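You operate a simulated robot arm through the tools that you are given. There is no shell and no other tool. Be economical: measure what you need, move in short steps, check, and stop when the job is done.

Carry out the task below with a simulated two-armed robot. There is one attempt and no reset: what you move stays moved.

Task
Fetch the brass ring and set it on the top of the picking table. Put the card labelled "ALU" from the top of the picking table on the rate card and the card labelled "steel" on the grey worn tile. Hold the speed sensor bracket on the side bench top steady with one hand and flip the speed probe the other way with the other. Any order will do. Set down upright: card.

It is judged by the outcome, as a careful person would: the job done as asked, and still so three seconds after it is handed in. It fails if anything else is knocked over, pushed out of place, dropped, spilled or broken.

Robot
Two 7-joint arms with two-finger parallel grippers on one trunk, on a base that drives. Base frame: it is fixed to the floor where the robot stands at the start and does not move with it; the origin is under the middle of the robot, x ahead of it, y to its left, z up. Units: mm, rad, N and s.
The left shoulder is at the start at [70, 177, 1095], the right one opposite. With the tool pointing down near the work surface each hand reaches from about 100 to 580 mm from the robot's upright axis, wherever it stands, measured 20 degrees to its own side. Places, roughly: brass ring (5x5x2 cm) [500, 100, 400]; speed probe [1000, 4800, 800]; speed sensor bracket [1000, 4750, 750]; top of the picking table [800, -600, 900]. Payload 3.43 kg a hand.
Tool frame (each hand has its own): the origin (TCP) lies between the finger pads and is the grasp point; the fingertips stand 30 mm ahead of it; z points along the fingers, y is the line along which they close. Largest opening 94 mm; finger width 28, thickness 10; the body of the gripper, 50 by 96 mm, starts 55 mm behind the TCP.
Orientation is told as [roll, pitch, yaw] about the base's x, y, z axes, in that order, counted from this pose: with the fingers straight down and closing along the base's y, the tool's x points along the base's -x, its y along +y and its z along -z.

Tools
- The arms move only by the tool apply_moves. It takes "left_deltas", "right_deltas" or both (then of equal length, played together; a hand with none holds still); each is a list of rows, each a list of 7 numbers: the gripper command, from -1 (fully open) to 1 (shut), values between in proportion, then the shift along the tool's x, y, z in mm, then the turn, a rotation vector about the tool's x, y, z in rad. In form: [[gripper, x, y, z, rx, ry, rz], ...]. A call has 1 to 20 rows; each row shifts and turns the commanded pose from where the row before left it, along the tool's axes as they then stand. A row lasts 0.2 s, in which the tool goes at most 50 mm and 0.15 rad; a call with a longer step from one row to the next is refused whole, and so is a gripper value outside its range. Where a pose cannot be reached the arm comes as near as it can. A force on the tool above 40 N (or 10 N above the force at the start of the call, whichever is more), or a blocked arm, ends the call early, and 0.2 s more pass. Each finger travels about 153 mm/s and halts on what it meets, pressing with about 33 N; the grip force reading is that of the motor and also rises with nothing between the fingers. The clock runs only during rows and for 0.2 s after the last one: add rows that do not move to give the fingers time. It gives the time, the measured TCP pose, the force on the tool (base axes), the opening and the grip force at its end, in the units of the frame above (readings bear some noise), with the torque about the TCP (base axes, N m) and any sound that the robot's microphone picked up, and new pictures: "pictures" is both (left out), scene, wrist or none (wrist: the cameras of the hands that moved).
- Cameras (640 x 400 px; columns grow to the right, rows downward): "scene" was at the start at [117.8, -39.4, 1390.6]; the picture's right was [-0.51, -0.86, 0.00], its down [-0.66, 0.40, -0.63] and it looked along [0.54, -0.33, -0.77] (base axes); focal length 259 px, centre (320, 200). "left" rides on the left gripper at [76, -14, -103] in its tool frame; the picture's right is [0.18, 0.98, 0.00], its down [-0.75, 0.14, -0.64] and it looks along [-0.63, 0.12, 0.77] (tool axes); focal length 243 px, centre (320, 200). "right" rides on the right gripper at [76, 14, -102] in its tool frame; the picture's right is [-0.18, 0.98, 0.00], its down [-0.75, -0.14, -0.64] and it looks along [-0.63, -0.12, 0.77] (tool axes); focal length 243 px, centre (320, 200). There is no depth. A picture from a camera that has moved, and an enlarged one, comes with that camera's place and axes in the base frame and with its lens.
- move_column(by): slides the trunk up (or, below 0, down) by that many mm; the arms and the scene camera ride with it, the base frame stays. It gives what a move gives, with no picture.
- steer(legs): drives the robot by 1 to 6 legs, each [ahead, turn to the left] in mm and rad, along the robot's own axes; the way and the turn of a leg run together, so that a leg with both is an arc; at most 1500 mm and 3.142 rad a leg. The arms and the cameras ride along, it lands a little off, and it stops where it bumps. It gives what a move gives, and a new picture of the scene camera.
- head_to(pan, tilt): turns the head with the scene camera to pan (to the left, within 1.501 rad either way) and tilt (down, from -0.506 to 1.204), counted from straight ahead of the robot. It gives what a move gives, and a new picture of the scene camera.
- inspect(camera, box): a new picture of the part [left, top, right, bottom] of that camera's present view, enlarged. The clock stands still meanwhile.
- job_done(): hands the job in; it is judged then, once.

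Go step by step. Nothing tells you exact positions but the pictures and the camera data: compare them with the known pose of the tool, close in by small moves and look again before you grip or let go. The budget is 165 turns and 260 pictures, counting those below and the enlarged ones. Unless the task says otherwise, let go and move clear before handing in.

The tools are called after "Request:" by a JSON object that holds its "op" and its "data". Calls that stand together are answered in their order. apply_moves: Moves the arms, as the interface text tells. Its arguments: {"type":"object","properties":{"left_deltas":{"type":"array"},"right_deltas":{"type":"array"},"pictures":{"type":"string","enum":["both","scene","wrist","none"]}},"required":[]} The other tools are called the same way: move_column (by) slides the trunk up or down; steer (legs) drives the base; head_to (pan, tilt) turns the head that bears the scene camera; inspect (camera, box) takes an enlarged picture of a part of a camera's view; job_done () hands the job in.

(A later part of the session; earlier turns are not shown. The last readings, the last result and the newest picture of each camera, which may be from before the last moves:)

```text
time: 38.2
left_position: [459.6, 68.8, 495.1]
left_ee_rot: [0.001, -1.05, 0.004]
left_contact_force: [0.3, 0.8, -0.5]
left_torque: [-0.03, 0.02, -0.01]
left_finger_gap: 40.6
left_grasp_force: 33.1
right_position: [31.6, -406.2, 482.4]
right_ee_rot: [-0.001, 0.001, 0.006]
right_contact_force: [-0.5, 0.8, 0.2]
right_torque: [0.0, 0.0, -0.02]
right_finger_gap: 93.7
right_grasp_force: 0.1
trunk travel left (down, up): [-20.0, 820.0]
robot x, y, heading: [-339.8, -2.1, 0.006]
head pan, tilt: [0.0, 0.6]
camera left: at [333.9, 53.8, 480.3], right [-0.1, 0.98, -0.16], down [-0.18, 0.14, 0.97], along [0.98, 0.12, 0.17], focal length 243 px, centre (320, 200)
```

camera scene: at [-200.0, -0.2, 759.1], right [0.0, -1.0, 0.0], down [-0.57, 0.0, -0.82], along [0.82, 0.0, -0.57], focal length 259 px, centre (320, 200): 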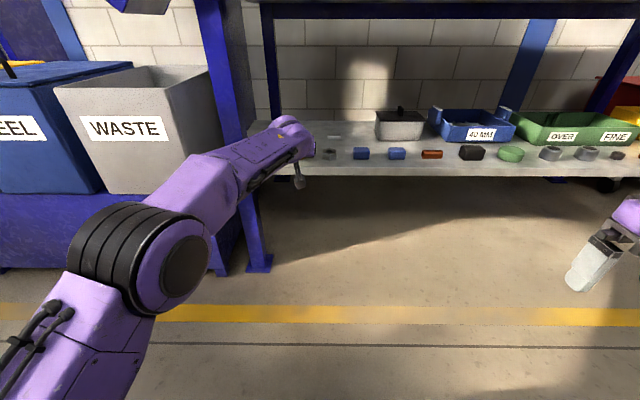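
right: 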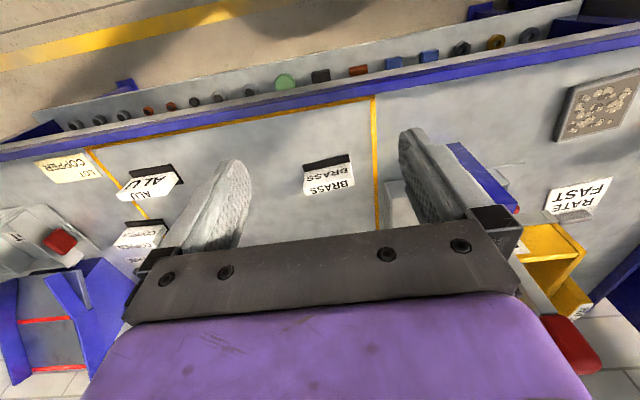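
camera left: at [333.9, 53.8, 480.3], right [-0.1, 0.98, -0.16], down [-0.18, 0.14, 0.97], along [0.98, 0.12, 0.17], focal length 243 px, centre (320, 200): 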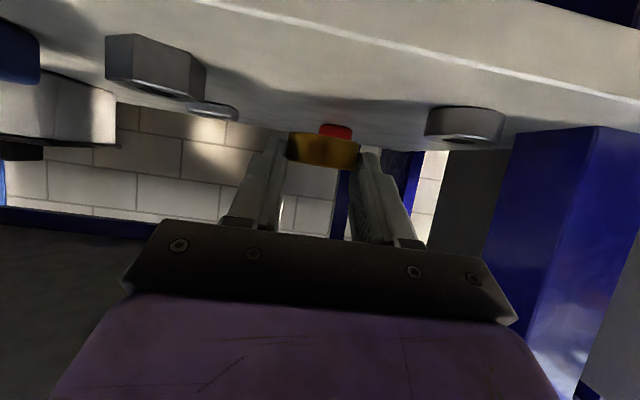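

The ring is lifted and held firmly. I'll retreat straight back, raise the trunk, and approach the table top at a free spot near y=130.

Request:
{"op": "apply_moves", "data": {"left_deltas": [[1, 20.8, 0, -36, 0, 0, 0], [1, 20.8, 0, -36, 0, 0, 0], [1, 20.8, 0, -36, 0, 0, 0], [1, 20.8, 0, -36, 0, 0, 0], [1, 20.8, 0, -36, 0, 0, 0], [1, 20.8, 0, -36, 0, 0, 0], [1, 0, 0, 0, 0, 0, 0]], "pictures": "wrist"}}

Request:
{"op": "move_column", "data": {"by": 400}}

Request:
{"op": "move_column", "data": {"by": 75}}

```text
time: 39.8
left_position: [210.3, 65.0, 494.2]
left_ee_rot: [0.002, -1.053, 0.002]
left_contact_force: [0.7, 0.4, -0.6]
left_torque: [0.02, -0.02, 0.0]
left_finger_gap: 40.8
left_grasp_force: 32.4
right_position: [31.9, -407.3, 483.2]
right_ee_rot: [0.0, 0.001, 0.007]
right_contact_force: [0.3, -0.2, 1.0]
right_torque: [0.0, 0.01, -0.01]
right_finger_gap: 94.2
right_grasp_force: 0.1
trunk travel left (down, up): [-20.0, 820.0]
robot x, y, heading: [-341.5, -1.5, -0.001]
head pan, tilt: [0.0, 0.6]
camera left: at [84.7, 51.4, 479.2], right [-0.09, 0.98, -0.16], down [-0.18, 0.14, 0.97], along [0.98, 0.12, 0.17], focal length 243 px, centre (320, 200)
```

left: 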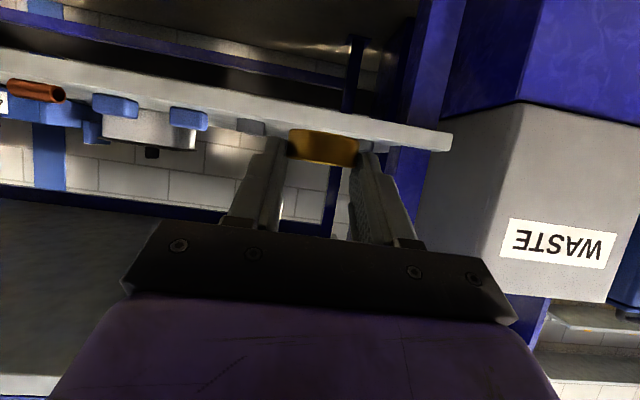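

```text
time: 43.6
left_position: [212.6, 65.3, 892.9]
left_ee_rot: [-0.001, -1.051, 0.006]
left_contact_force: [-0.2, 1.5, -0.2]
left_torque: [0.02, -0.04, 0.0]
left_finger_gap: 41.0
left_grasp_force: 32.9
right_position: [31.4, -407.4, 883.4]
right_ee_rot: [0.001, 0.0, 0.008]
right_contact_force: [-0.6, -0.3, -0.3]
right_torque: [0.03, 0.0, -0.03]
right_finger_gap: 94.2
right_grasp_force: 0.1
trunk travel left (down, up): [-420.0, 420.0]
robot x, y, heading: [-340.0, -2.5, 0.003]
head pan, tilt: [0.0, 0.6]
```

```text
time: 44.7
left_position: [212.3, 65.4, 969.5]
left_ee_rot: [0.0, -1.051, 0.006]
left_contact_force: [0.2, -0.9, -0.2]
left_torque: [-0.03, 0.03, 0.0]
left_finger_gap: 40.9
left_grasp_force: 32.9
right_position: [32.0, -407.5, 957.8]
right_ee_rot: [0.0, -0.001, 0.008]
right_contact_force: [0.4, -0.4, 0.2]
right_torque: [-0.04, -0.03, 0.01]
right_finger_gap: 94.0
right_grasp_force: 0.1
trunk travel left (down, up): [-495.0, 345.0]
robot x, y, heading: [-336.9, 0.4, 0.003]
head pan, tilt: [0.0, 0.6]
```

Request:
{"op": "apply_moves", "data": {"left_deltas": [[1, -20, 10.8, 34.6, 0, 0, 0], [1, -20, 10.8, 34.6, 0, 0, 0], [1, -20, 10.8, 34.6, 0, 0, 0], [1, -20, 10.8, 34.6, 0, 0, 0], [1, -20, 10.8, 34.6, 0, 0, 0], [1, -20, 10.8, 34.6, 0, 0, 0], [1, 0, 0, 0, 0, 0, 0]], "pictures": "both"}}

```text
time: 46.3
left_position: [450.2, 132.0, 973.6]
left_ee_rot: [0.002, -1.05, 0.004]
left_contact_force: [-1.1, -0.5, -1.7]
left_torque: [-0.03, 0.02, 0.0]
left_finger_gap: 40.6
left_grasp_force: 33.1
right_position: [30.7, -407.7, 958.0]
right_ee_rot: [0.0, -0.001, 0.007]
right_contact_force: [-0.5, 0.7, 0.6]
right_torque: [-0.01, 0.0, 0.01]
right_finger_gap: 94.0
right_grasp_force: 0.1
trunk travel left (down, up): [-495.0, 345.0]
robot x, y, heading: [-343.3, -2.5, 0.008]
head pan, tilt: [0.0, 0.6]
camera scene: at [-201.1, -0.6, 1234.2], right [0.0, -1.0, 0.0], down [-0.56, 0.0, -0.83], along [0.83, 0.0, -0.56], focal length 259 px, centre (320, 200)
camera left: at [324.2, 118.9, 957.9], right [-0.1, 0.98, -0.16], down [-0.18, 0.14, 0.97], along [0.98, 0.12, 0.17], focal length 243 px, centre (320, 200)
```

scene: 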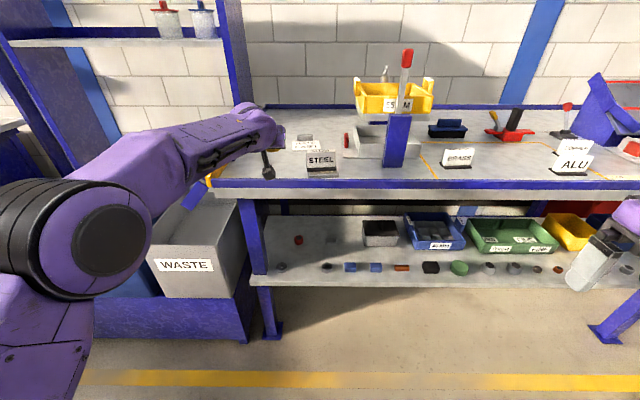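
left: 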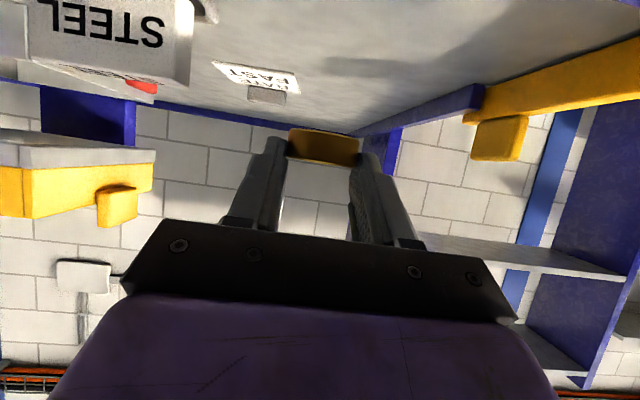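

Request:
{"op": "apply_moves", "data": {"left_deltas": [[1, 28, 0, 16, 0, 0, 0], [1, 28, 0, 16, 0, 0, 0], [1, 0, 0, 0, 0, 0, 0]], "pictures": "both"}}

Request:
{"op": "inspect", "data": {"camera": "scene", "box": [200, 100, 360, 200]}}

```text
time: 47.1
left_position: [451.2, 133.7, 907.0]
left_ee_rot: [-0.002, -1.051, 0.006]
left_contact_force: [0.6, 0.0, -0.6]
left_torque: [0.03, 0.04, 0.03]
left_finger_gap: 40.7
left_grasp_force: 33.1
right_position: [31.3, -407.2, 958.2]
right_ee_rot: [0.0, 0.001, 0.008]
right_contact_force: [-0.2, 0.3, 0.3]
right_torque: [-0.02, -0.02, 0.01]
right_finger_gap: 93.7
right_grasp_force: 0.0
trunk travel left (down, up): [-495.0, 345.0]
robot x, y, heading: [-340.6, 1.2, 0.009]
head pan, tilt: [0.0, 0.6]
camera scene: at [-200.2, -0.1, 1234.1], right [0.0, -1.0, 0.0], down [-0.56, 0.0, -0.83], along [0.83, 0.0, -0.56], focal length 259 px, centre (320, 200)
camera left: at [324.4, 118.3, 892.3], right [-0.1, 0.98, -0.16], down [-0.18, 0.14, 0.97], along [0.98, 0.12, 0.17], focal length 243 px, centre (320, 200)
```

scene: 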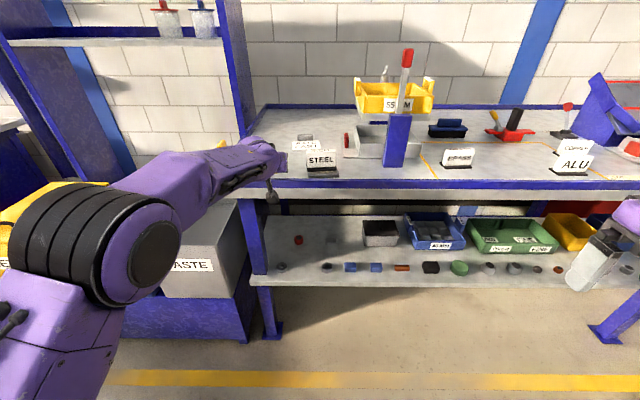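
left: 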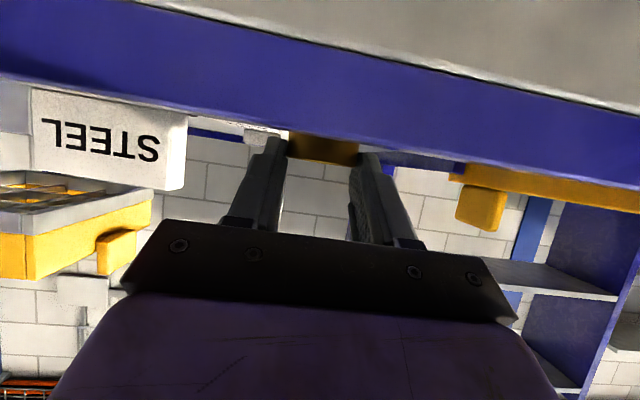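

```text
4.00 times, centred on (280, 150) of scene
camera zoom: at [-200.2, -0.1, 1234.1], right [0.0, -1.0, 0.0], down [-0.56, 0.0, -0.83], along [0.83, 0.0, -0.56], focal length 1037 px, centre (480, 400)
```

zoom: 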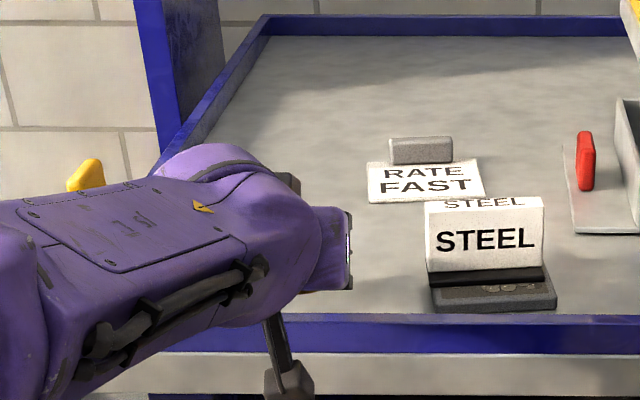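

There's a raised rim, top at about 886, but the geometry clears it. I'll lower gently to contact.

Request:
{"op": "apply_moves", "data": {"left_deltas": [[1, 4.3, 0, 2.5, 0, 0, 0], [1, 2.6, 0, 1.5, 0, 0, 0], [1, 0, 0, 0, 0, 0, 0]], "pictures": "none"}}

Request:
{"op": "apply_moves", "data": {"left_deltas": [[1, 1.7, 0, 1, 0, 0, 0], [1, 0, 0, 0, 0, 0, 0]], "pictures": "wrist"}}

```text
time: 47.9
left_position: [450.1, 131.3, 898.3]
left_ee_rot: [0.001, -1.052, 0.003]
left_contact_force: [0.0, -0.5, -0.1]
left_torque: [0.0, 0.0, -0.05]
left_finger_gap: 40.9
left_grasp_force: 33.1
right_position: [30.6, -406.6, 958.6]
right_ee_rot: [0.001, -0.002, 0.008]
right_contact_force: [-0.4, -0.2, 0.4]
right_torque: [0.02, -0.03, -0.01]
right_finger_gap: 94.1
right_grasp_force: 0.0
trunk travel left (down, up): [-495.0, 345.0]
robot x, y, heading: [-339.2, 2.8, 0.005]
head pan, tilt: [0.0, 0.6]
```

```text
time: 48.5
left_position: [450.9, 132.7, 896.9]
left_ee_rot: [-0.003, -1.05, 0.006]
left_contact_force: [0.4, 0.0, -1.1]
left_torque: [0.0, 0.01, -0.02]
left_finger_gap: 40.9
left_grasp_force: 33.5
right_position: [31.8, -407.7, 958.6]
right_ee_rot: [0.0, 0.001, 0.006]
right_contact_force: [-0.7, -0.6, -0.5]
right_torque: [0.03, 0.01, -0.01]
right_finger_gap: 94.0
right_grasp_force: 0.1
trunk travel left (down, up): [-495.0, 345.0]
robot x, y, heading: [-339.4, -0.6, 0.003]
head pan, tilt: [0.0, 0.6]
camera left: at [324.3, 117.8, 880.9], right [-0.1, 0.98, -0.16], down [-0.18, 0.14, 0.97], along [0.98, 0.12, 0.17], focal length 243 px, centre (320, 200)
```

left: 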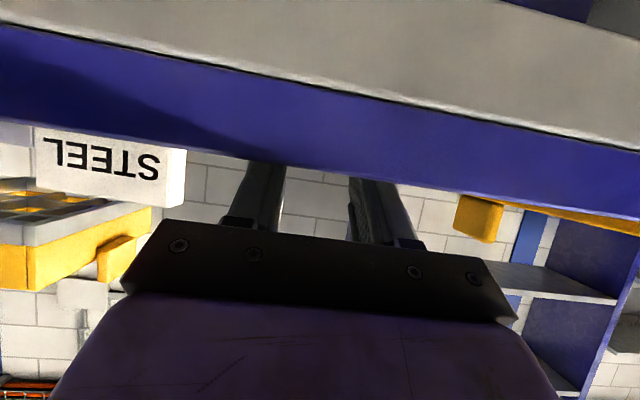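

Request:
{"op": "apply_moves", "data": {"left_deltas": [[1, 1.3, 0, 0.75, 0, 0, 0], [1, 1.3, 0, 0.75, 0, 0, 0], [1, 0, 0, 0, 0, 0, 0]], "pictures": "none"}}

Request:
{"op": "apply_moves", "data": {"left_deltas": [[1, 1.3, 0, 0.75, 0, 0, 0], [1, 0, 0, 0, 0, 0, 0]], "pictures": "none"}}

```text
time: 49.3
left_position: [450.7, 132.6, 892.7]
left_ee_rot: [-0.001, -1.05, 0.005]
left_contact_force: [-0.4, -0.7, -1.0]
left_torque: [0.06, -0.02, 0.03]
left_finger_gap: 40.6
left_grasp_force: 32.4
right_position: [32.3, -406.0, 957.3]
right_ee_rot: [-0.002, -0.001, 0.009]
right_contact_force: [0.1, 0.9, 0.0]
right_torque: [0.01, 0.06, -0.01]
right_finger_gap: 94.0
right_grasp_force: 0.0
trunk travel left (down, up): [-495.0, 345.0]
robot x, y, heading: [-342.3, -4.5, 0.007]
head pan, tilt: [0.0, 0.6]
```

```text
time: 49.9
left_position: [451.8, 130.5, 891.2]
left_ee_rot: [-0.001, -1.052, 0.005]
left_contact_force: [0.4, 0.0, -1.5]
left_torque: [-0.03, 0.06, -0.03]
left_finger_gap: 40.6
left_grasp_force: 33.1
right_position: [31.0, -406.1, 957.4]
right_ee_rot: [-0.001, 0.0, 0.007]
right_contact_force: [0.2, -0.1, 0.6]
right_torque: [0.02, -0.01, 0.0]
right_finger_gap: 94.1
right_grasp_force: 0.0
trunk travel left (down, up): [-495.0, 345.0]
robot x, y, heading: [-342.6, -2.9, 0.005]
head pan, tilt: [0.0, 0.6]
```

Request:
{"op": "apply_moves", "data": {"left_deltas": [[1, 1.3, 0, 0.75, 0, 0, 0], [1, 0, 0, 0, 0, 0, 0]], "pictures": "none"}}

Request:
{"op": "apply_moves", "data": {"left_deltas": [[1, 1.3, 0, 0.75, 0, 0, 0], [1, 0, 0, 0, 0, 0, 0]], "pictures": "none"}}

Request:
{"op": "inspect", "data": {"camera": "scene", "box": [200, 100, 360, 200]}}

```text
time: 50.5
left_position: [451.4, 130.5, 889.9]
left_ee_rot: [0.001, -1.05, 0.003]
left_contact_force: [0.1, 0.2, 0.0]
left_torque: [-0.02, 0.01, -0.02]
left_finger_gap: 41.0
left_grasp_force: 33.2
right_position: [31.5, -407.6, 957.7]
right_ee_rot: [-0.001, 0.0, 0.006]
right_contact_force: [-0.7, -1.0, 0.3]
right_torque: [0.02, 0.0, -0.01]
right_finger_gap: 94.0
right_grasp_force: 0.1
trunk travel left (down, up): [-495.0, 345.0]
robot x, y, heading: [-341.4, -0.8, 0.008]
head pan, tilt: [0.0, 0.6]
```

```text
time: 51.1
left_position: [450.6, 131.4, 888.2]
left_ee_rot: [-0.002, -1.054, 0.005]
left_contact_force: [1.4, -0.3, 3.8]
left_torque: [0.01, -0.19, 0.01]
left_finger_gap: 40.9
left_grasp_force: 33.3
right_position: [31.0, -406.3, 958.1]
right_ee_rot: [0.001, 0.0, 0.007]
right_contact_force: [0.7, 0.0, 0.1]
right_torque: [-0.02, 0.0, 0.02]
right_finger_gap: 93.8
right_grasp_force: 0.1
trunk travel left (down, up): [-495.0, 345.0]
robot x, y, heading: [-340.8, -5.8, 0.007]
head pan, tilt: [0.0, 0.6]
```

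```text
4.00 times, centred on (280, 150) of scene
camera zoom: at [-200.6, -0.4, 1234.2], right [0.0, -1.0, 0.0], down [-0.56, 0.0, -0.83], along [0.83, 0.0, -0.56], focal length 1037 px, centre (480, 400)
```

zoom: 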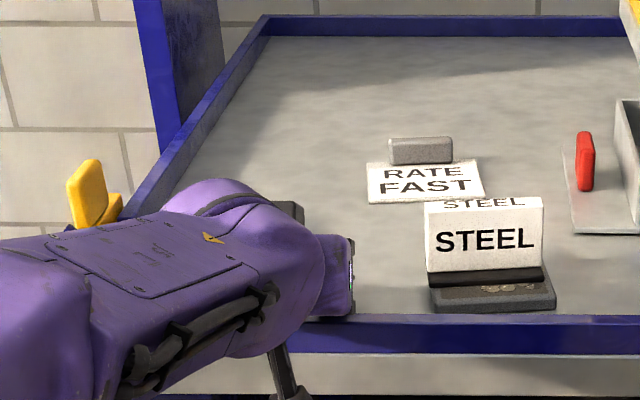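

Contact is at the ring side (torque sign is consistent). I'll open, then pull straight up and back.

Request:
{"op": "apply_moves", "data": {"left_deltas": [[0, 0, 0, 0, 0, 0, 0], [-0.5, 0, 0, 0, 0, 0, 0], [-0.5, 0, 0, 0, 0, 0, 0], [-0.5, 0, 0, 0, 0, 0, 0], [-0.5, -26, 0, -15, 0, 0, 0], [-0.5, -26, 0, -15, 0, 0, 0], [-0.5, -20, 0, -40, 0, 0, 0], [-0.5, 20, 0, -35, 0, 0, 0], [-0.5, 20, 0, -35, 0, 0, 0], [-0.5, 20, 0, -35, 0, 0, 0], [-0.5, 0, 0, 0, 0, 0, 0]], "pictures": "both"}}

```text
time: 53.5
left_position: [306.3, 128.8, 984.6]
left_ee_rot: [0.0, -1.05, 0.003]
left_contact_force: [1.1, -0.1, -0.7]
left_torque: [0.02, 0.0, 0.01]
left_finger_gap: 70.5
left_grasp_force: 0.1
right_position: [31.3, -405.3, 957.4]
right_ee_rot: [0.0, 0.001, 0.006]
right_contact_force: [-0.3, -0.4, -0.5]
right_torque: [0.0, 0.01, 0.02]
right_finger_gap: 93.9
right_grasp_force: 0.0
trunk travel left (down, up): [-495.0, 345.0]
robot x, y, heading: [-341.1, 2.6, 0.006]
head pan, tilt: [0.0, 0.6]
camera scene: at [-199.0, -0.1, 1233.9], right [0.0, -1.0, 0.0], down [-0.57, 0.0, -0.82], along [0.82, 0.0, -0.57], focal length 259 px, centre (320, 200)
camera left: at [179.4, 115.2, 969.0], right [-0.1, 0.98, -0.16], down [-0.18, 0.14, 0.97], along [0.98, 0.12, 0.17], focal length 243 px, centre (320, 200)
```

scene: 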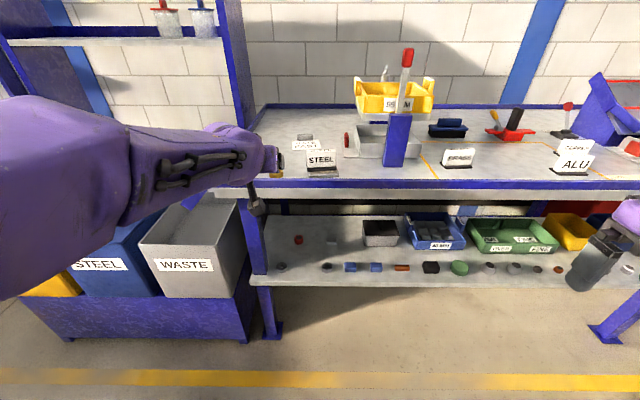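
left: 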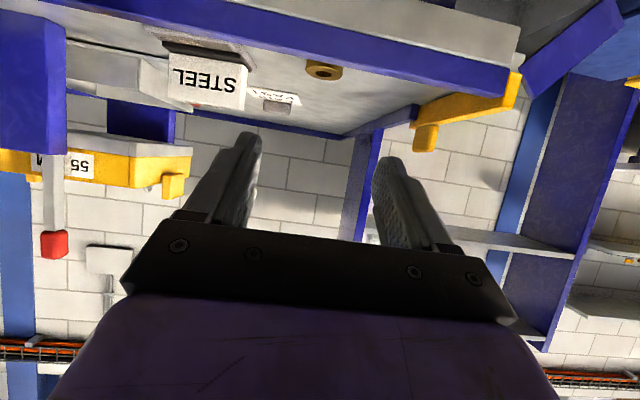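

The ring is lying flat on the table top. Next I'll fold the left hand back to tool-down and raise the trunk, so I can drive to the ALU card.

Request:
{"op": "apply_moves", "data": {"left_deltas": [[-1, 18, 0, -31, 0, 0, 0], [-1, 18, 0, -31, 0, 0, 0], [-1, 18, 0, -31, 0, 0, 0], [-1, 0, 0, 0, 0, 0.15, 0], [-1, 0, 0, 0, 0, 0.15, 0], [-1, 0, 0, 0, 0, 0.15, 0], [-1, 0, 0, 0, 0, 0.15, 0], [-1, 0, 0, 0, 0, 0.15, 0], [-1, 0, 0, 0, 0, 0.15, 0], [-1, 0, 0, 0, 0, 0.15, 0], [-1, 0, 0, 0, 0, 0, 0.145], [-1, 0, 0, 0, 0, 0, 0.145], [-1, 0, 0, 0, 0, 0, 0.145], [-1, 0, 0, 0, 0, 0, 0.145], [-1, 0, 0, 0, 0, 0, 0.145], [-1, 0, 0, 0, 0, 0, 0.145], [-1, 0, 0, 0, 0, 0, 0.145], [-1, 0, 0, 0, 0, 0, 0.145], [-1, 0, 0, 0, 0, 0, 0.145], [-1, 0, 0, 0, 0, 0, 0.145]], "pictures": "none"}}

Request:
{"op": "move_column", "data": {"by": 200}}

Request:
{"op": "head_to", "data": {"pan": -0.8, "tilt": 0.6}}

```text
time: 57.7
left_position: [197.4, 129.5, 984.7]
left_ee_rot: [0.0, -0.002, -1.451]
left_contact_force: [-0.5, 0.1, -0.1]
left_torque: [0.02, 0.04, 0.01]
left_finger_gap: 94.0
left_grasp_force: 0.0
left hand out of reach, approached as far as the arm can: row 1, 2
right_position: [31.2, -407.1, 957.7]
right_ee_rot: [0.002, 0.002, 0.006]
right_contact_force: [-0.3, 0.0, 0.8]
right_torque: [0.02, -0.01, -0.05]
right_finger_gap: 94.2
right_grasp_force: 0.1
trunk travel left (down, up): [-495.0, 345.0]
robot x, y, heading: [-342.4, -0.2, 0.003]
head pan, tilt: [0.0, 0.6]
```

```text
time: 59.9
left_position: [198.0, 129.4, 1184.0]
left_ee_rot: [-0.001, -0.001, -1.446]
left_contact_force: [-0.1, -0.1, -0.4]
left_torque: [-0.03, -0.01, 0.0]
left_finger_gap: 93.9
left_grasp_force: 0.1
right_position: [31.9, -407.1, 1158.5]
right_ee_rot: [0.0, 0.002, 0.007]
right_contact_force: [0.5, 0.1, 0.6]
right_torque: [0.02, -0.02, 0.03]
right_finger_gap: 93.9
right_grasp_force: 0.0
trunk travel left (down, up): [-695.0, 145.0]
robot x, y, heading: [-340.3, -0.9, 0.003]
head pan, tilt: [0.0, 0.6]
```

```text
time: 61.0
left_position: [197.9, 129.9, 1185.9]
left_ee_rot: [0.0, 0.0, -1.448]
left_contact_force: [-0.5, 0.0, -0.2]
left_torque: [0.01, -0.01, 0.02]
left_finger_gap: 94.1
left_grasp_force: 0.0
right_position: [31.1, -407.1, 1157.7]
right_ee_rot: [-0.002, 0.0, 0.007]
right_contact_force: [0.2, 0.4, -0.1]
right_torque: [-0.01, -0.05, 0.0]
right_finger_gap: 94.0
right_grasp_force: 0.2
trunk travel left (down, up): [-695.0, 145.0]
robot x, y, heading: [-340.1, 0.4, 0.001]
head pan, tilt: [-0.799, 0.6]
camera scene: at [-226.4, -63.6, 1434.1], right [-0.71, -0.7, 0.0], down [-0.4, 0.4, -0.82], along [0.58, -0.59, -0.57], focal length 259 px, centre (320, 200)
```

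scene: 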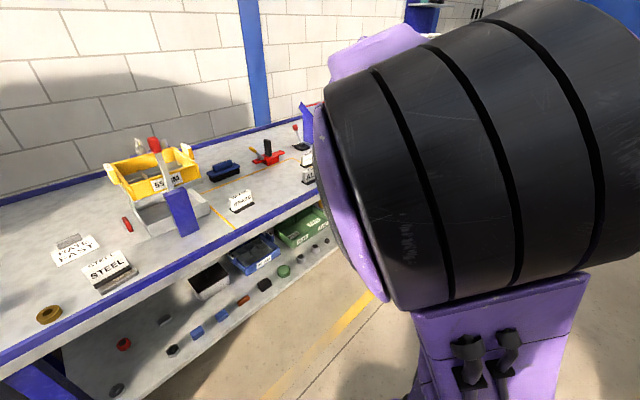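

Request:
{"op": "steer", "data": {"legs": [[0, -1.571]]}}

Request:
{"op": "head_to", "data": {"pan": 0.0, "tilt": 0.6}}

```text
time: 65.3
left_position: [-231.9, -544.5, 1184.1]
left_ee_rot: [0.002, 0.001, -3.059]
left_contact_force: [-0.3, -1.2, 0.3]
left_torque: [0.02, 0.01, -0.01]
left_finger_gap: 94.0
left_grasp_force: 0.1
right_position: [-761.8, -355.6, 1158.8]
right_ee_rot: [0.001, 0.0, -1.606]
right_contact_force: [-0.4, 0.5, -0.2]
right_torque: [0.02, -0.01, 0.01]
right_finger_gap: 94.2
right_grasp_force: 0.0
trunk travel left (down, up): [-695.0, 145.0]
robot x, y, heading: [-338.9, 0.5, -1.606]
head pan, tilt: [-0.799, 0.6]
camera scene: at [-405.9, -110.1, 1434.1], right [-0.67, 0.74, 0.0], down [0.42, 0.38, -0.83], along [-0.61, -0.55, -0.56], focal length 259 px, centre (320, 200)
```

scene: 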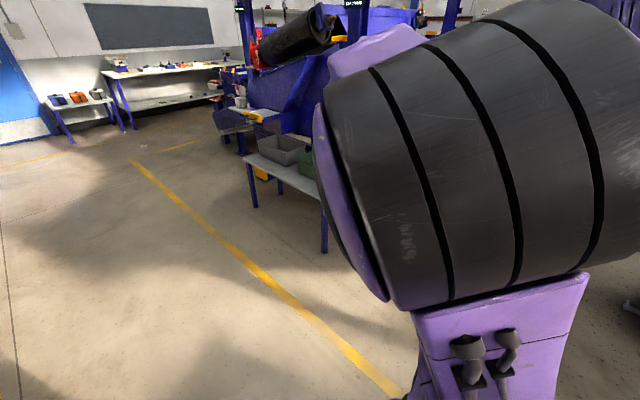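

```text
time: 66.5
left_position: [-232.4, -544.6, 1184.9]
left_ee_rot: [-0.001, -0.001, -3.059]
left_contact_force: [0.3, 0.0, 0.3]
left_torque: [0.02, -0.04, 0.02]
left_finger_gap: 94.2
left_grasp_force: 0.0
right_position: [-761.7, -355.5, 1158.5]
right_ee_rot: [0.001, 0.002, -1.607]
right_contact_force: [-0.4, 0.1, 0.1]
right_torque: [0.0, 0.03, -0.03]
right_finger_gap: 94.2
right_grasp_force: 0.0
trunk travel left (down, up): [-695.0, 145.0]
robot x, y, heading: [-338.9, -2.8, -1.611]
head pan, tilt: [0.0, 0.6]
camera scene: at [-343.8, -139.3, 1434.1], right [-1.0, 0.04, 0.0], down [0.02, 0.56, -0.82], along [-0.03, -0.82, -0.57], focal length 259 px, centre (320, 200)
```

scene: 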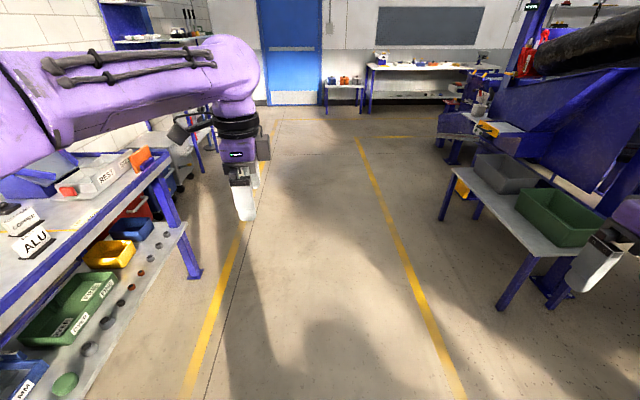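

Request:
{"op": "steer", "data": {"legs": [[880, 0], [0, 1.605]]}}

```text
time: 75.0
left_position: [168.1, -780.8, 1184.6]
left_ee_rot: [0.0, 0.0, -1.49]
left_contact_force: [-0.5, -0.4, -0.3]
left_torque: [0.01, -0.03, 0.0]
left_finger_gap: 93.9
left_grasp_force: 0.1
right_position: [-21.2, -1310.2, 1158.7]
right_ee_rot: [-0.001, 0.0, -0.036]
right_contact_force: [-0.1, 0.4, -0.5]
right_torque: [0.01, -0.01, 0.01]
right_finger_gap: 94.0
right_grasp_force: 0.0
trunk travel left (down, up): [-695.0, 145.0]
robot x, y, heading: [-373.5, -889.0, -0.037]
head pan, tilt: [0.0, 0.6]
camera scene: at [-234.9, -893.0, 1434.1], right [-0.04, -1.0, 0.0], down [-0.56, 0.02, -0.82], along [0.82, -0.03, -0.57], focal length 259 px, centre (320, 200)
```

scene: 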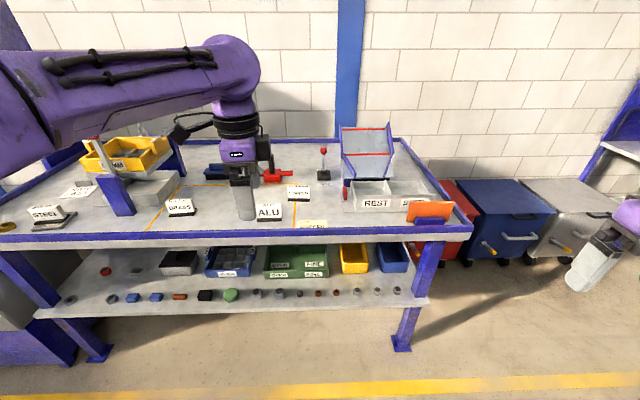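

Request:
{"op": "steer", "data": {"legs": [[330, 0.037]]}}

Request:
{"op": "head_to", "data": {"pan": 0.2, "tilt": 0.95}}

Request:
{"op": "inspect", "data": {"camera": "left", "box": [0, 0, 640, 400]}}

```text
time: 77.2
left_position: [494.4, -770.4, 1184.8]
left_ee_rot: [0.001, 0.0, -1.459]
left_contact_force: [0.0, 1.2, -0.1]
left_torque: [-0.02, -0.02, 0.03]
left_finger_gap: 94.0
left_grasp_force: 0.0
right_position: [321.5, -1305.0, 1158.5]
right_ee_rot: [0.001, 0.0, -0.003]
right_contact_force: [-0.1, -0.5, -0.3]
right_torque: [-0.02, 0.01, -0.03]
right_finger_gap: 93.9
right_grasp_force: 0.1
trunk travel left (down, up): [-695.0, 145.0]
robot x, y, heading: [-47.8, -892.4, -0.005]
head pan, tilt: [0.0, 0.6]
camera scene: at [94.0, -895.9, 1434.2], right [-0.01, -1.0, 0.0], down [-0.56, 0.0, -0.83], along [0.83, -0.01, -0.56], focal length 259 px, centre (320, 200)
```

scene: 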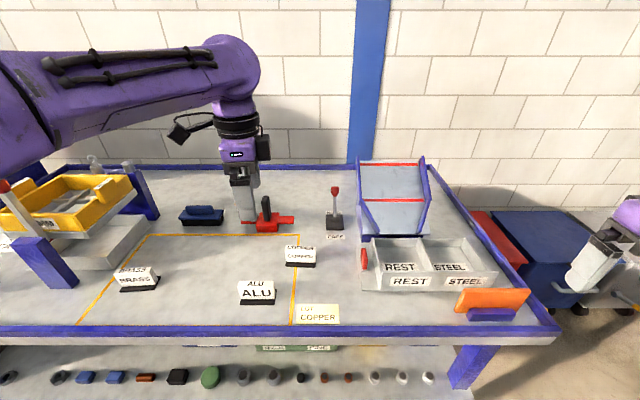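

```text
time: 78.0
left_position: [493.1, -769.6, 1183.3]
left_ee_rot: [0.002, -0.001, -1.457]
left_contact_force: [0.5, 0.4, 0.6]
left_torque: [0.01, -0.01, -0.01]
left_finger_gap: 94.0
left_grasp_force: 0.1
right_position: [321.4, -1305.3, 1158.3]
right_ee_rot: [0.0, 0.001, -0.004]
right_contact_force: [0.2, 0.4, -0.6]
right_torque: [0.0, -0.01, -0.02]
right_finger_gap: 94.0
right_grasp_force: 0.1
trunk travel left (down, up): [-695.0, 145.0]
robot x, y, heading: [-47.4, -894.9, -0.005]
head pan, tilt: [0.201, 0.949]
camera scene: at [77.9, -881.3, 1405.7], right [0.19, -0.98, 0.0], down [-0.8, -0.16, -0.58], along [0.57, 0.11, -0.81], focal length 259 px, centre (320, 200)
```

scene: 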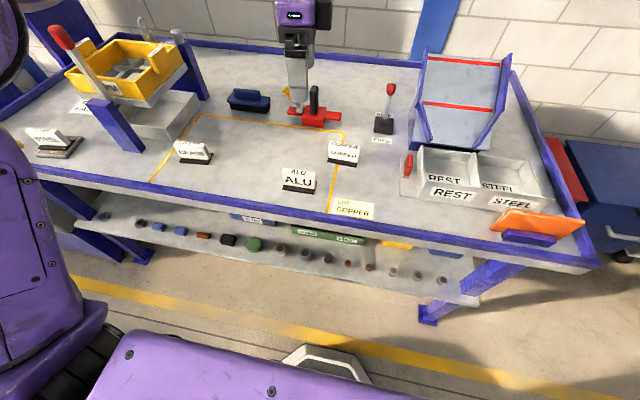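

```text
1.00 times, centred on (320, 200) of left
camera zoom: at [471.5, -695.0, 1287.2], right [0.96, 0.29, 0.0], down [0.23, -0.73, 0.64], along [0.19, -0.61, -0.77], focal length 243 px, centre (320, 200)
```

zoom: 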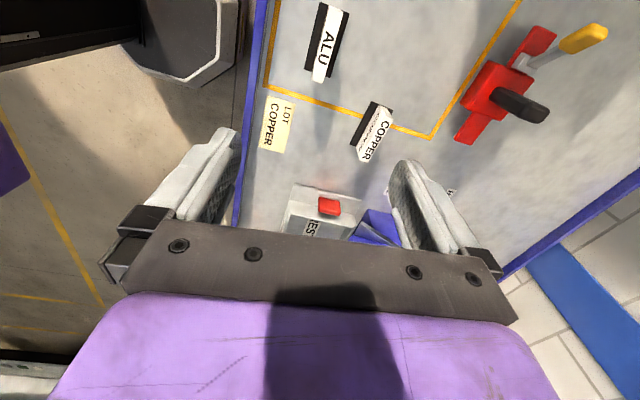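

ALU's base centre comes out at about [495, -744]. I'll align the left hand above it and descend partway.

Request:
{"op": "apply_moves", "data": {"left_deltas": [[-1, 0, 0, 0, 0, 0, 0.07], [-1, 26, 3, 20, 0, 0, 0], [-1, 0, 0, 45, 0, 0, 0], [-1, 0, 0, 45, 0, 0, 0], [-1, 0, 0, 45, 0, 0, 0], [-1, 0, 0, 25, 0, 0, 0], [-1, 0, 0, 0, 0, 0, 0]], "pictures": "wrist"}}

```text
time: 79.6
left_position: [494.6, -748.0, 1003.3]
left_ee_rot: [0.001, 0.002, -1.526]
left_contact_force: [0.2, -0.3, -0.6]
left_torque: [0.02, -0.01, 0.02]
left_finger_gap: 94.1
left_grasp_force: 0.1
right_position: [320.5, -1304.6, 1159.2]
right_ee_rot: [-0.001, 0.001, -0.003]
right_contact_force: [0.0, 0.1, 0.2]
right_torque: [-0.01, -0.02, -0.01]
right_finger_gap: 94.1
right_grasp_force: 0.0
trunk travel left (down, up): [-695.0, 145.0]
robot x, y, heading: [-48.3, -894.9, 0.0]
head pan, tilt: [0.201, 0.949]
camera left: at [478.0, -670.8, 1105.6], right [0.97, 0.23, 0.0], down [0.17, -0.75, 0.64], along [0.15, -0.63, -0.77], focal length 243 px, centre (320, 200)
```

left: 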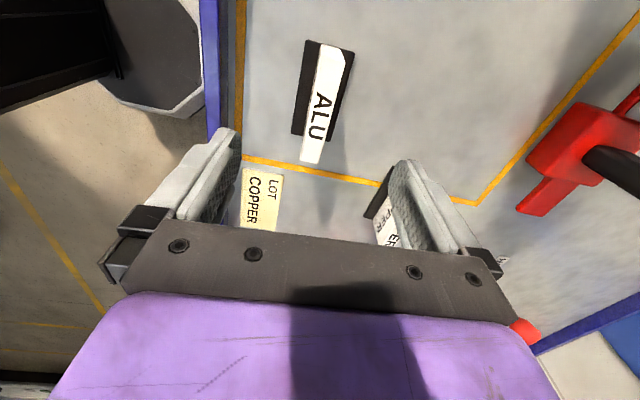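

Request:
{"op": "apply_moves", "data": {"left_deltas": [[-1, 4, 1, 30, 0, 0, 0], [-1, 0, 0, 30, 0, 0, 0], [-1, 0, 0, 20, 0, 0, 0], [-1, 0, 0, 12, 0, 0, 0], [-1, 0, 0, 0, 0, 0, 0]], "pictures": "wrist"}}

```text
time: 80.8
left_position: [495.4, -740.4, 913.1]
left_ee_rot: [0.002, 0.0, -1.526]
left_contact_force: [-0.8, -0.3, 0.4]
left_torque: [-0.02, 0.0, 0.0]
left_finger_gap: 94.2
left_grasp_force: 0.0
right_position: [321.0, -1304.5, 1158.1]
right_ee_rot: [-0.001, 0.0, -0.003]
right_contact_force: [0.6, 0.1, -0.2]
right_torque: [-0.01, -0.02, -0.04]
right_finger_gap: 94.0
right_grasp_force: 0.0
trunk travel left (down, up): [-695.0, 145.0]
robot x, y, heading: [-47.6, -897.0, -0.003]
head pan, tilt: [0.201, 0.949]
camera left: at [478.9, -663.7, 1015.0], right [0.97, 0.23, 0.0], down [0.17, -0.75, 0.64], along [0.15, -0.63, -0.77], focal length 243 px, centre (320, 200)
```

left: 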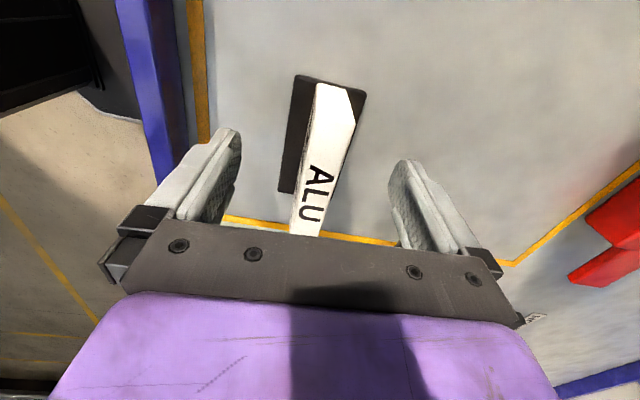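

Request:
{"op": "apply_moves", "data": {"left_deltas": [[0.2, 0, 0, 0, 0, 0, 0], [0.6, 0, 0, 0, 0, 0, 0], [1, 0, 0, 0, 0, 0, 0], [1, 0, 0, 0, 0, 0, 0], [1, 0, 0, -25, 0, 0, 0], [1, 0, 0, -40, 0, 0, 0], [1, 0, 0, -45, 0, 0, 0], [1, 0, 0, -45, 0, 0, 0], [1, 0, 0, 0, 0, 0, 0]], "pictures": "both"}}

```text
time: 82.8
left_position: [496.6, -738.9, 1069.4]
left_ee_rot: [-0.001, -0.001, -1.526]
left_contact_force: [-0.6, -0.3, 0.1]
left_torque: [0.0, 0.02, -0.02]
left_finger_gap: 21.4
left_grasp_force: 33.3
right_position: [321.6, -1305.2, 1159.1]
right_ee_rot: [-0.001, -0.001, -0.003]
right_contact_force: [-0.2, -0.4, 0.8]
right_torque: [0.01, 0.05, 0.0]
right_finger_gap: 94.2
right_grasp_force: 0.1
trunk travel left (down, up): [-695.0, 145.0]
robot x, y, heading: [-44.2, -894.5, -0.005]
head pan, tilt: [0.201, 0.949]
camera scene: at [78.4, -881.1, 1405.6], right [0.19, -0.98, 0.0], down [-0.8, -0.16, -0.58], along [0.57, 0.11, -0.81], focal length 259 px, centre (320, 200)
camera left: at [479.3, -663.0, 1170.5], right [0.97, 0.23, 0.0], down [0.17, -0.75, 0.64], along [0.15, -0.63, -0.77], focal length 243 px, centre (320, 200)
```

scene: 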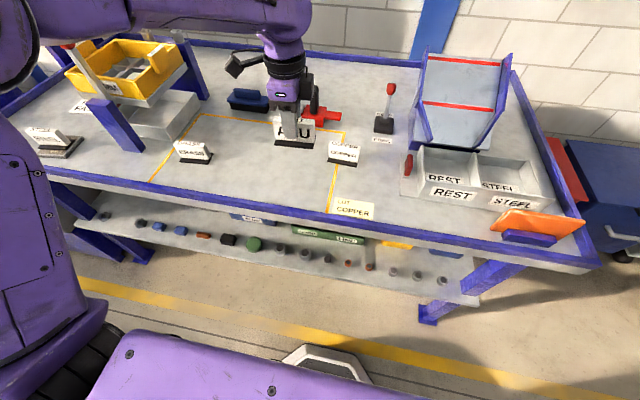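
left: 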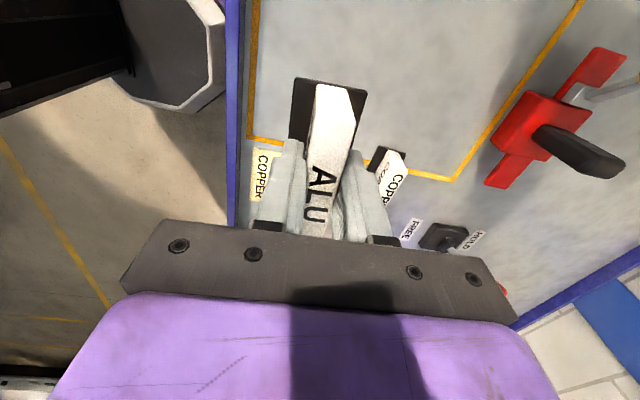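

ALU is held. I'll back out, turn left, drive along the table, and turn to face it again near y≈-130.

Request:
{"op": "steer", "data": {"legs": [[-330, 0], [0, 1.571], [765, 0], [0, -1.571]]}}

```text
time: 96.4
left_position: [179.8, 39.3, 1067.7]
left_ee_rot: [0.001, -0.001, -1.529]
left_contact_force: [-0.3, -0.2, -0.1]
left_torque: [0.01, 0.02, 0.02]
left_finger_gap: 21.4
left_grasp_force: 33.1
right_position: [3.5, -525.8, 1158.3]
right_ee_rot: [0.001, 0.001, -0.008]
right_contact_force: [0.3, -0.6, -0.5]
right_torque: [0.02, -0.01, -0.01]
right_finger_gap: 94.1
right_grasp_force: 0.0
trunk travel left (down, up): [-695.0, 145.0]
robot x, y, heading: [-359.4, -115.2, -0.009]
head pan, tilt: [0.201, 0.949]
camera scene: at [-238.5, -101.9, 1405.7], right [0.19, -0.98, 0.0], down [-0.8, -0.16, -0.58], along [0.57, 0.11, -0.81], focal length 259 px, centre (320, 200)
```

scene: 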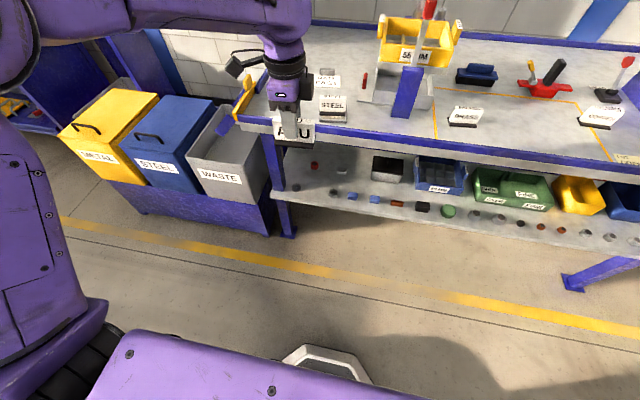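

Request:
{"op": "steer", "data": {"legs": [[455, 0.009]]}}

Request:
{"op": "inspect", "data": {"camera": "left", "box": [0, 0, 640, 400]}}

```text
time: 99.1
left_position: [632.9, 45.9, 1068.7]
left_ee_rot: [0.001, 0.0, -1.514]
left_contact_force: [0.7, 0.3, -0.1]
left_torque: [0.02, 0.01, 0.04]
left_finger_gap: 21.5
left_grasp_force: 33.5
right_position: [466.0, -520.9, 1157.4]
right_ee_rot: [0.0, 0.0, 0.007]
right_contact_force: [0.3, -0.2, 0.4]
right_torque: [0.03, 0.02, 0.02]
right_finger_gap: 94.0
right_grasp_force: 0.1
trunk travel left (down, up): [-695.0, 145.0]
robot x, y, heading: [91.6, -115.0, 0.01]
head pan, tilt: [0.201, 0.949]
camera scene: at [216.7, -100.6, 1405.7], right [0.21, -0.98, 0.0], down [-0.8, -0.17, -0.58], along [0.57, 0.12, -0.81], focal length 259 px, centre (320, 200)
```

scene: 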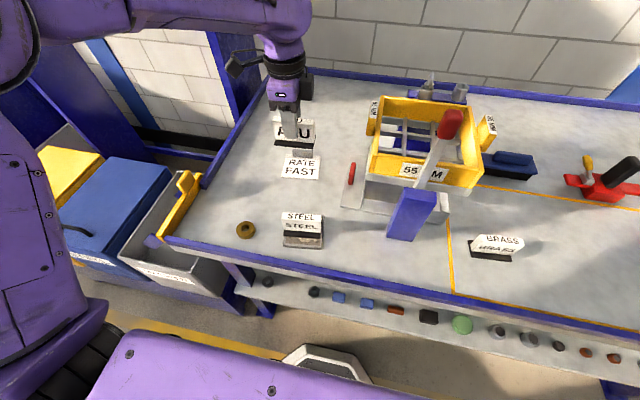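

```text
1.00 times, centred on (320, 200) of left
camera zoom: at [615.1, 122.6, 1170.6], right [0.97, 0.24, 0.0], down [0.18, -0.74, 0.64], along [0.15, -0.62, -0.77], focal length 243 px, centre (320, 200)
```

zoom: 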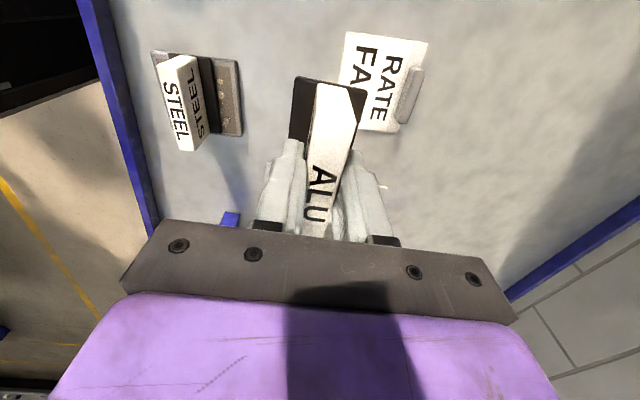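

The rate card is centred near [698, 58] and rotated about +0.11 rad, with its free area between x=651 and 733 in front of a grey block. I'll position ALU over about [686, 54] and descend partway.

Request:
{"op": "apply_moves", "data": {"left_deltas": [[1, 0, 0, 0, 0, 0, -0.054], [1, 2.5, 27, 0, 0, 0, 0], [1, 2.6, 27, 0, 0, 0, 0], [1, 0, 0, 40, 0, 0, 0], [1, 0, 0, 45, 0, 0, 0], [1, 0, 0, 40, 0, 0, 0], [1, 0, 0, 0, 0, 0, 0]], "pictures": "wrist"}}

Request:
{"op": "inspect", "data": {"camera": "scene", "box": [220, 80, 380, 180]}}

```text
time: 100.7
left_position: [685.2, 56.7, 943.7]
left_ee_rot: [0.0, 0.001, -1.46]
left_contact_force: [0.1, -0.1, 0.1]
left_torque: [-0.01, 0.0, -0.01]
left_finger_gap: 21.2
left_grasp_force: 32.8
right_position: [466.5, -522.4, 1157.9]
right_ee_rot: [-0.001, 0.0, 0.008]
right_contact_force: [-0.1, 0.5, 0.9]
right_torque: [0.0, 0.0, 0.03]
right_finger_gap: 94.1
right_grasp_force: 0.0
trunk travel left (down, up): [-695.0, 145.0]
robot x, y, heading: [91.9, -114.1, 0.006]
head pan, tilt: [0.201, 0.949]
camera left: at [662.5, 132.2, 1046.7], right [0.96, 0.29, 0.0], down [0.22, -0.73, 0.64], along [0.19, -0.61, -0.77], focal length 243 px, centre (320, 200)
```

left: 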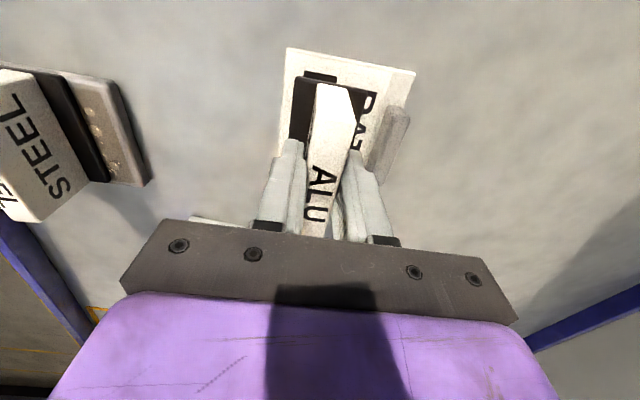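

```text
4.00 times, centred on (300, 130) of scene
camera zoom: at [216.3, -100.7, 1405.8], right [0.21, -0.98, 0.0], down [-0.8, -0.17, -0.58], along [0.57, 0.12, -0.81], focal length 1037 px, centre (400, 480)
```

zoom: 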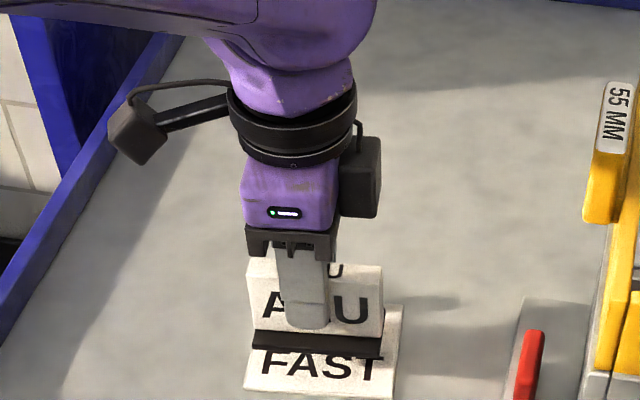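

Request:
{"op": "apply_moves", "data": {"left_deltas": [[1, 2, 0, 15, 0, 0, 0], [1, 0, 0, 10, 0, 0, 0], [1, 0, 0, 2, 0, 0, 0], [1, 0, 0, 0, 0, 0, 0]], "pictures": "none"}}

Request:
{"op": "apply_moves", "data": {"left_deltas": [[1, 0, 0, 1, 0, 0, 0], [1, 0, 0, 1, 0, 0, 0], [1, 0, 0, 0, 0, 0, 0]], "pictures": "none"}}

```text
time: 101.7
left_position: [686.4, 59.7, 916.9]
left_ee_rot: [0.002, 0.001, -1.46]
left_contact_force: [-0.1, -0.2, -0.8]
left_torque: [0.0, -0.03, -0.02]
left_finger_gap: 21.5
left_grasp_force: 32.9
right_position: [466.9, -520.1, 1156.9]
right_ee_rot: [0.0, 0.0, 0.008]
right_contact_force: [1.2, 0.3, -0.3]
right_torque: [0.0, 0.03, 0.0]
right_finger_gap: 93.9
right_grasp_force: 0.0
trunk travel left (down, up): [-695.0, 145.0]
robot x, y, heading: [90.9, -113.1, 0.011]
head pan, tilt: [0.201, 0.949]
```

```text
time: 102.5
left_position: [684.8, 59.4, 916.4]
left_ee_rot: [0.004, -0.002, -1.46]
left_contact_force: [2.7, 0.3, 10.5]
left_torque: [-0.04, -0.04, 0.0]
left_finger_gap: 21.6
left_grasp_force: 33.0
right_position: [463.9, -522.8, 1158.8]
right_ee_rot: [-0.001, -0.001, 0.008]
right_contact_force: [0.2, -0.6, -0.6]
right_torque: [0.02, -0.01, 0.0]
right_finger_gap: 93.9
right_grasp_force: 0.1
trunk travel left (down, up): [-695.0, 145.0]
robot x, y, heading: [89.7, -118.1, 0.008]
head pan, tilt: [0.201, 0.949]
```

Request:
{"op": "inspect", "data": {"camera": "left", "box": [240, 40, 440, 165]}}

Request:
{"op": "inspect", "data": {"camera": "scene", "box": [260, 120, 340, 180]}}

```text
3.20 times, centred on (340, 102) of left
camera zoom: at [663.2, 133.9, 1018.5], right [0.96, 0.29, 0.0], down [0.22, -0.73, 0.64], along [0.19, -0.61, -0.77], focal length 776 px, centre (256, 512)
```

zoom: 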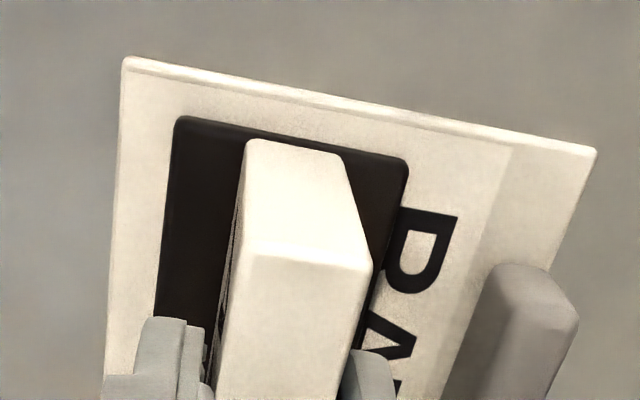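

```text
6.67 times, centred on (300, 150) of scene
camera zoom: at [215.7, -101.0, 1406.0], right [0.21, -0.98, 0.0], down [-0.8, -0.17, -0.58], along [0.57, 0.12, -0.81], focal length 1729 px, centre (453, 533)
```

zoom: 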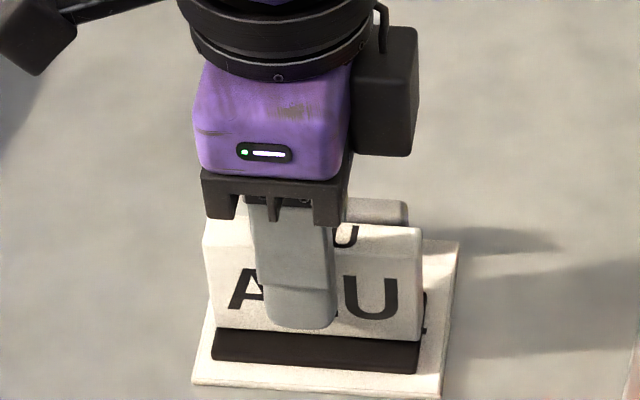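

The base lies flat on the rate card, clear of the block. I'll open a little and rise.

Request:
{"op": "apply_moves", "data": {"left_deltas": [[0.4, 0, 0, -0.5, 0, 0, 0], [0.2, 0, 0, 0, 0, 0, 0], [0.1, 0, 0, 0, 0, 0, 0], [0.1, 0, 0, 0, 0, 0, 0], [0.1, 0, 0, -20, 0, 0, 0], [0.1, 0, 0, -40, 0, 0, 0], [0.1, 0, 0, -45, 0, 0, 0], [0.1, 0, 0, -45, 0, 0, 0], [0.1, 0, 0, -45, 0, 0, 0], [-0.5, 0, 0, 0, 0, 0, 0]], "pictures": "wrist"}}

Request:
{"op": "inspect", "data": {"camera": "scene", "box": [220, 120, 380, 260]}}

```text
time: 104.7
left_position: [685.8, 60.6, 1110.4]
left_ee_rot: [0.001, -0.001, -1.461]
left_contact_force: [0.2, 0.5, -0.1]
left_torque: [0.03, 0.01, 0.01]
left_finger_gap: 70.5
left_grasp_force: 0.1
right_position: [466.7, -520.5, 1159.1]
right_ee_rot: [-0.001, -0.001, 0.01]
right_contact_force: [-0.2, 0.4, -0.7]
right_torque: [0.01, 0.03, -0.03]
right_finger_gap: 93.7
right_grasp_force: 0.1
trunk travel left (down, up): [-695.0, 145.0]
robot x, y, heading: [95.9, -115.8, 0.008]
head pan, tilt: [0.201, 0.949]
camera left: at [663.0, 134.8, 1212.1], right [0.96, 0.29, 0.0], down [0.22, -0.73, 0.64], along [0.19, -0.61, -0.77], focal length 243 px, centre (320, 200)
```

left: 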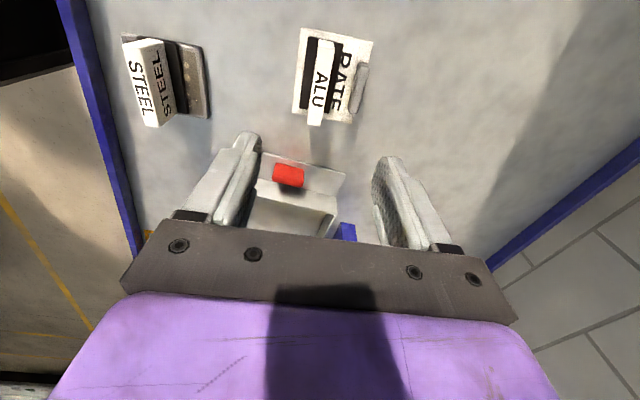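

```text
2.86 times, centred on (300, 190) of scene
camera zoom: at [217.8, -100.4, 1405.6], right [0.21, -0.98, 0.0], down [-0.8, -0.17, -0.58], along [0.57, 0.12, -0.81], focal length 741 px, centre (377, 229)
```

zoom: 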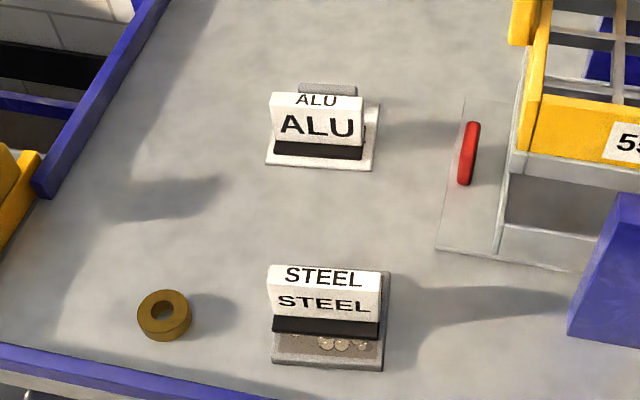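

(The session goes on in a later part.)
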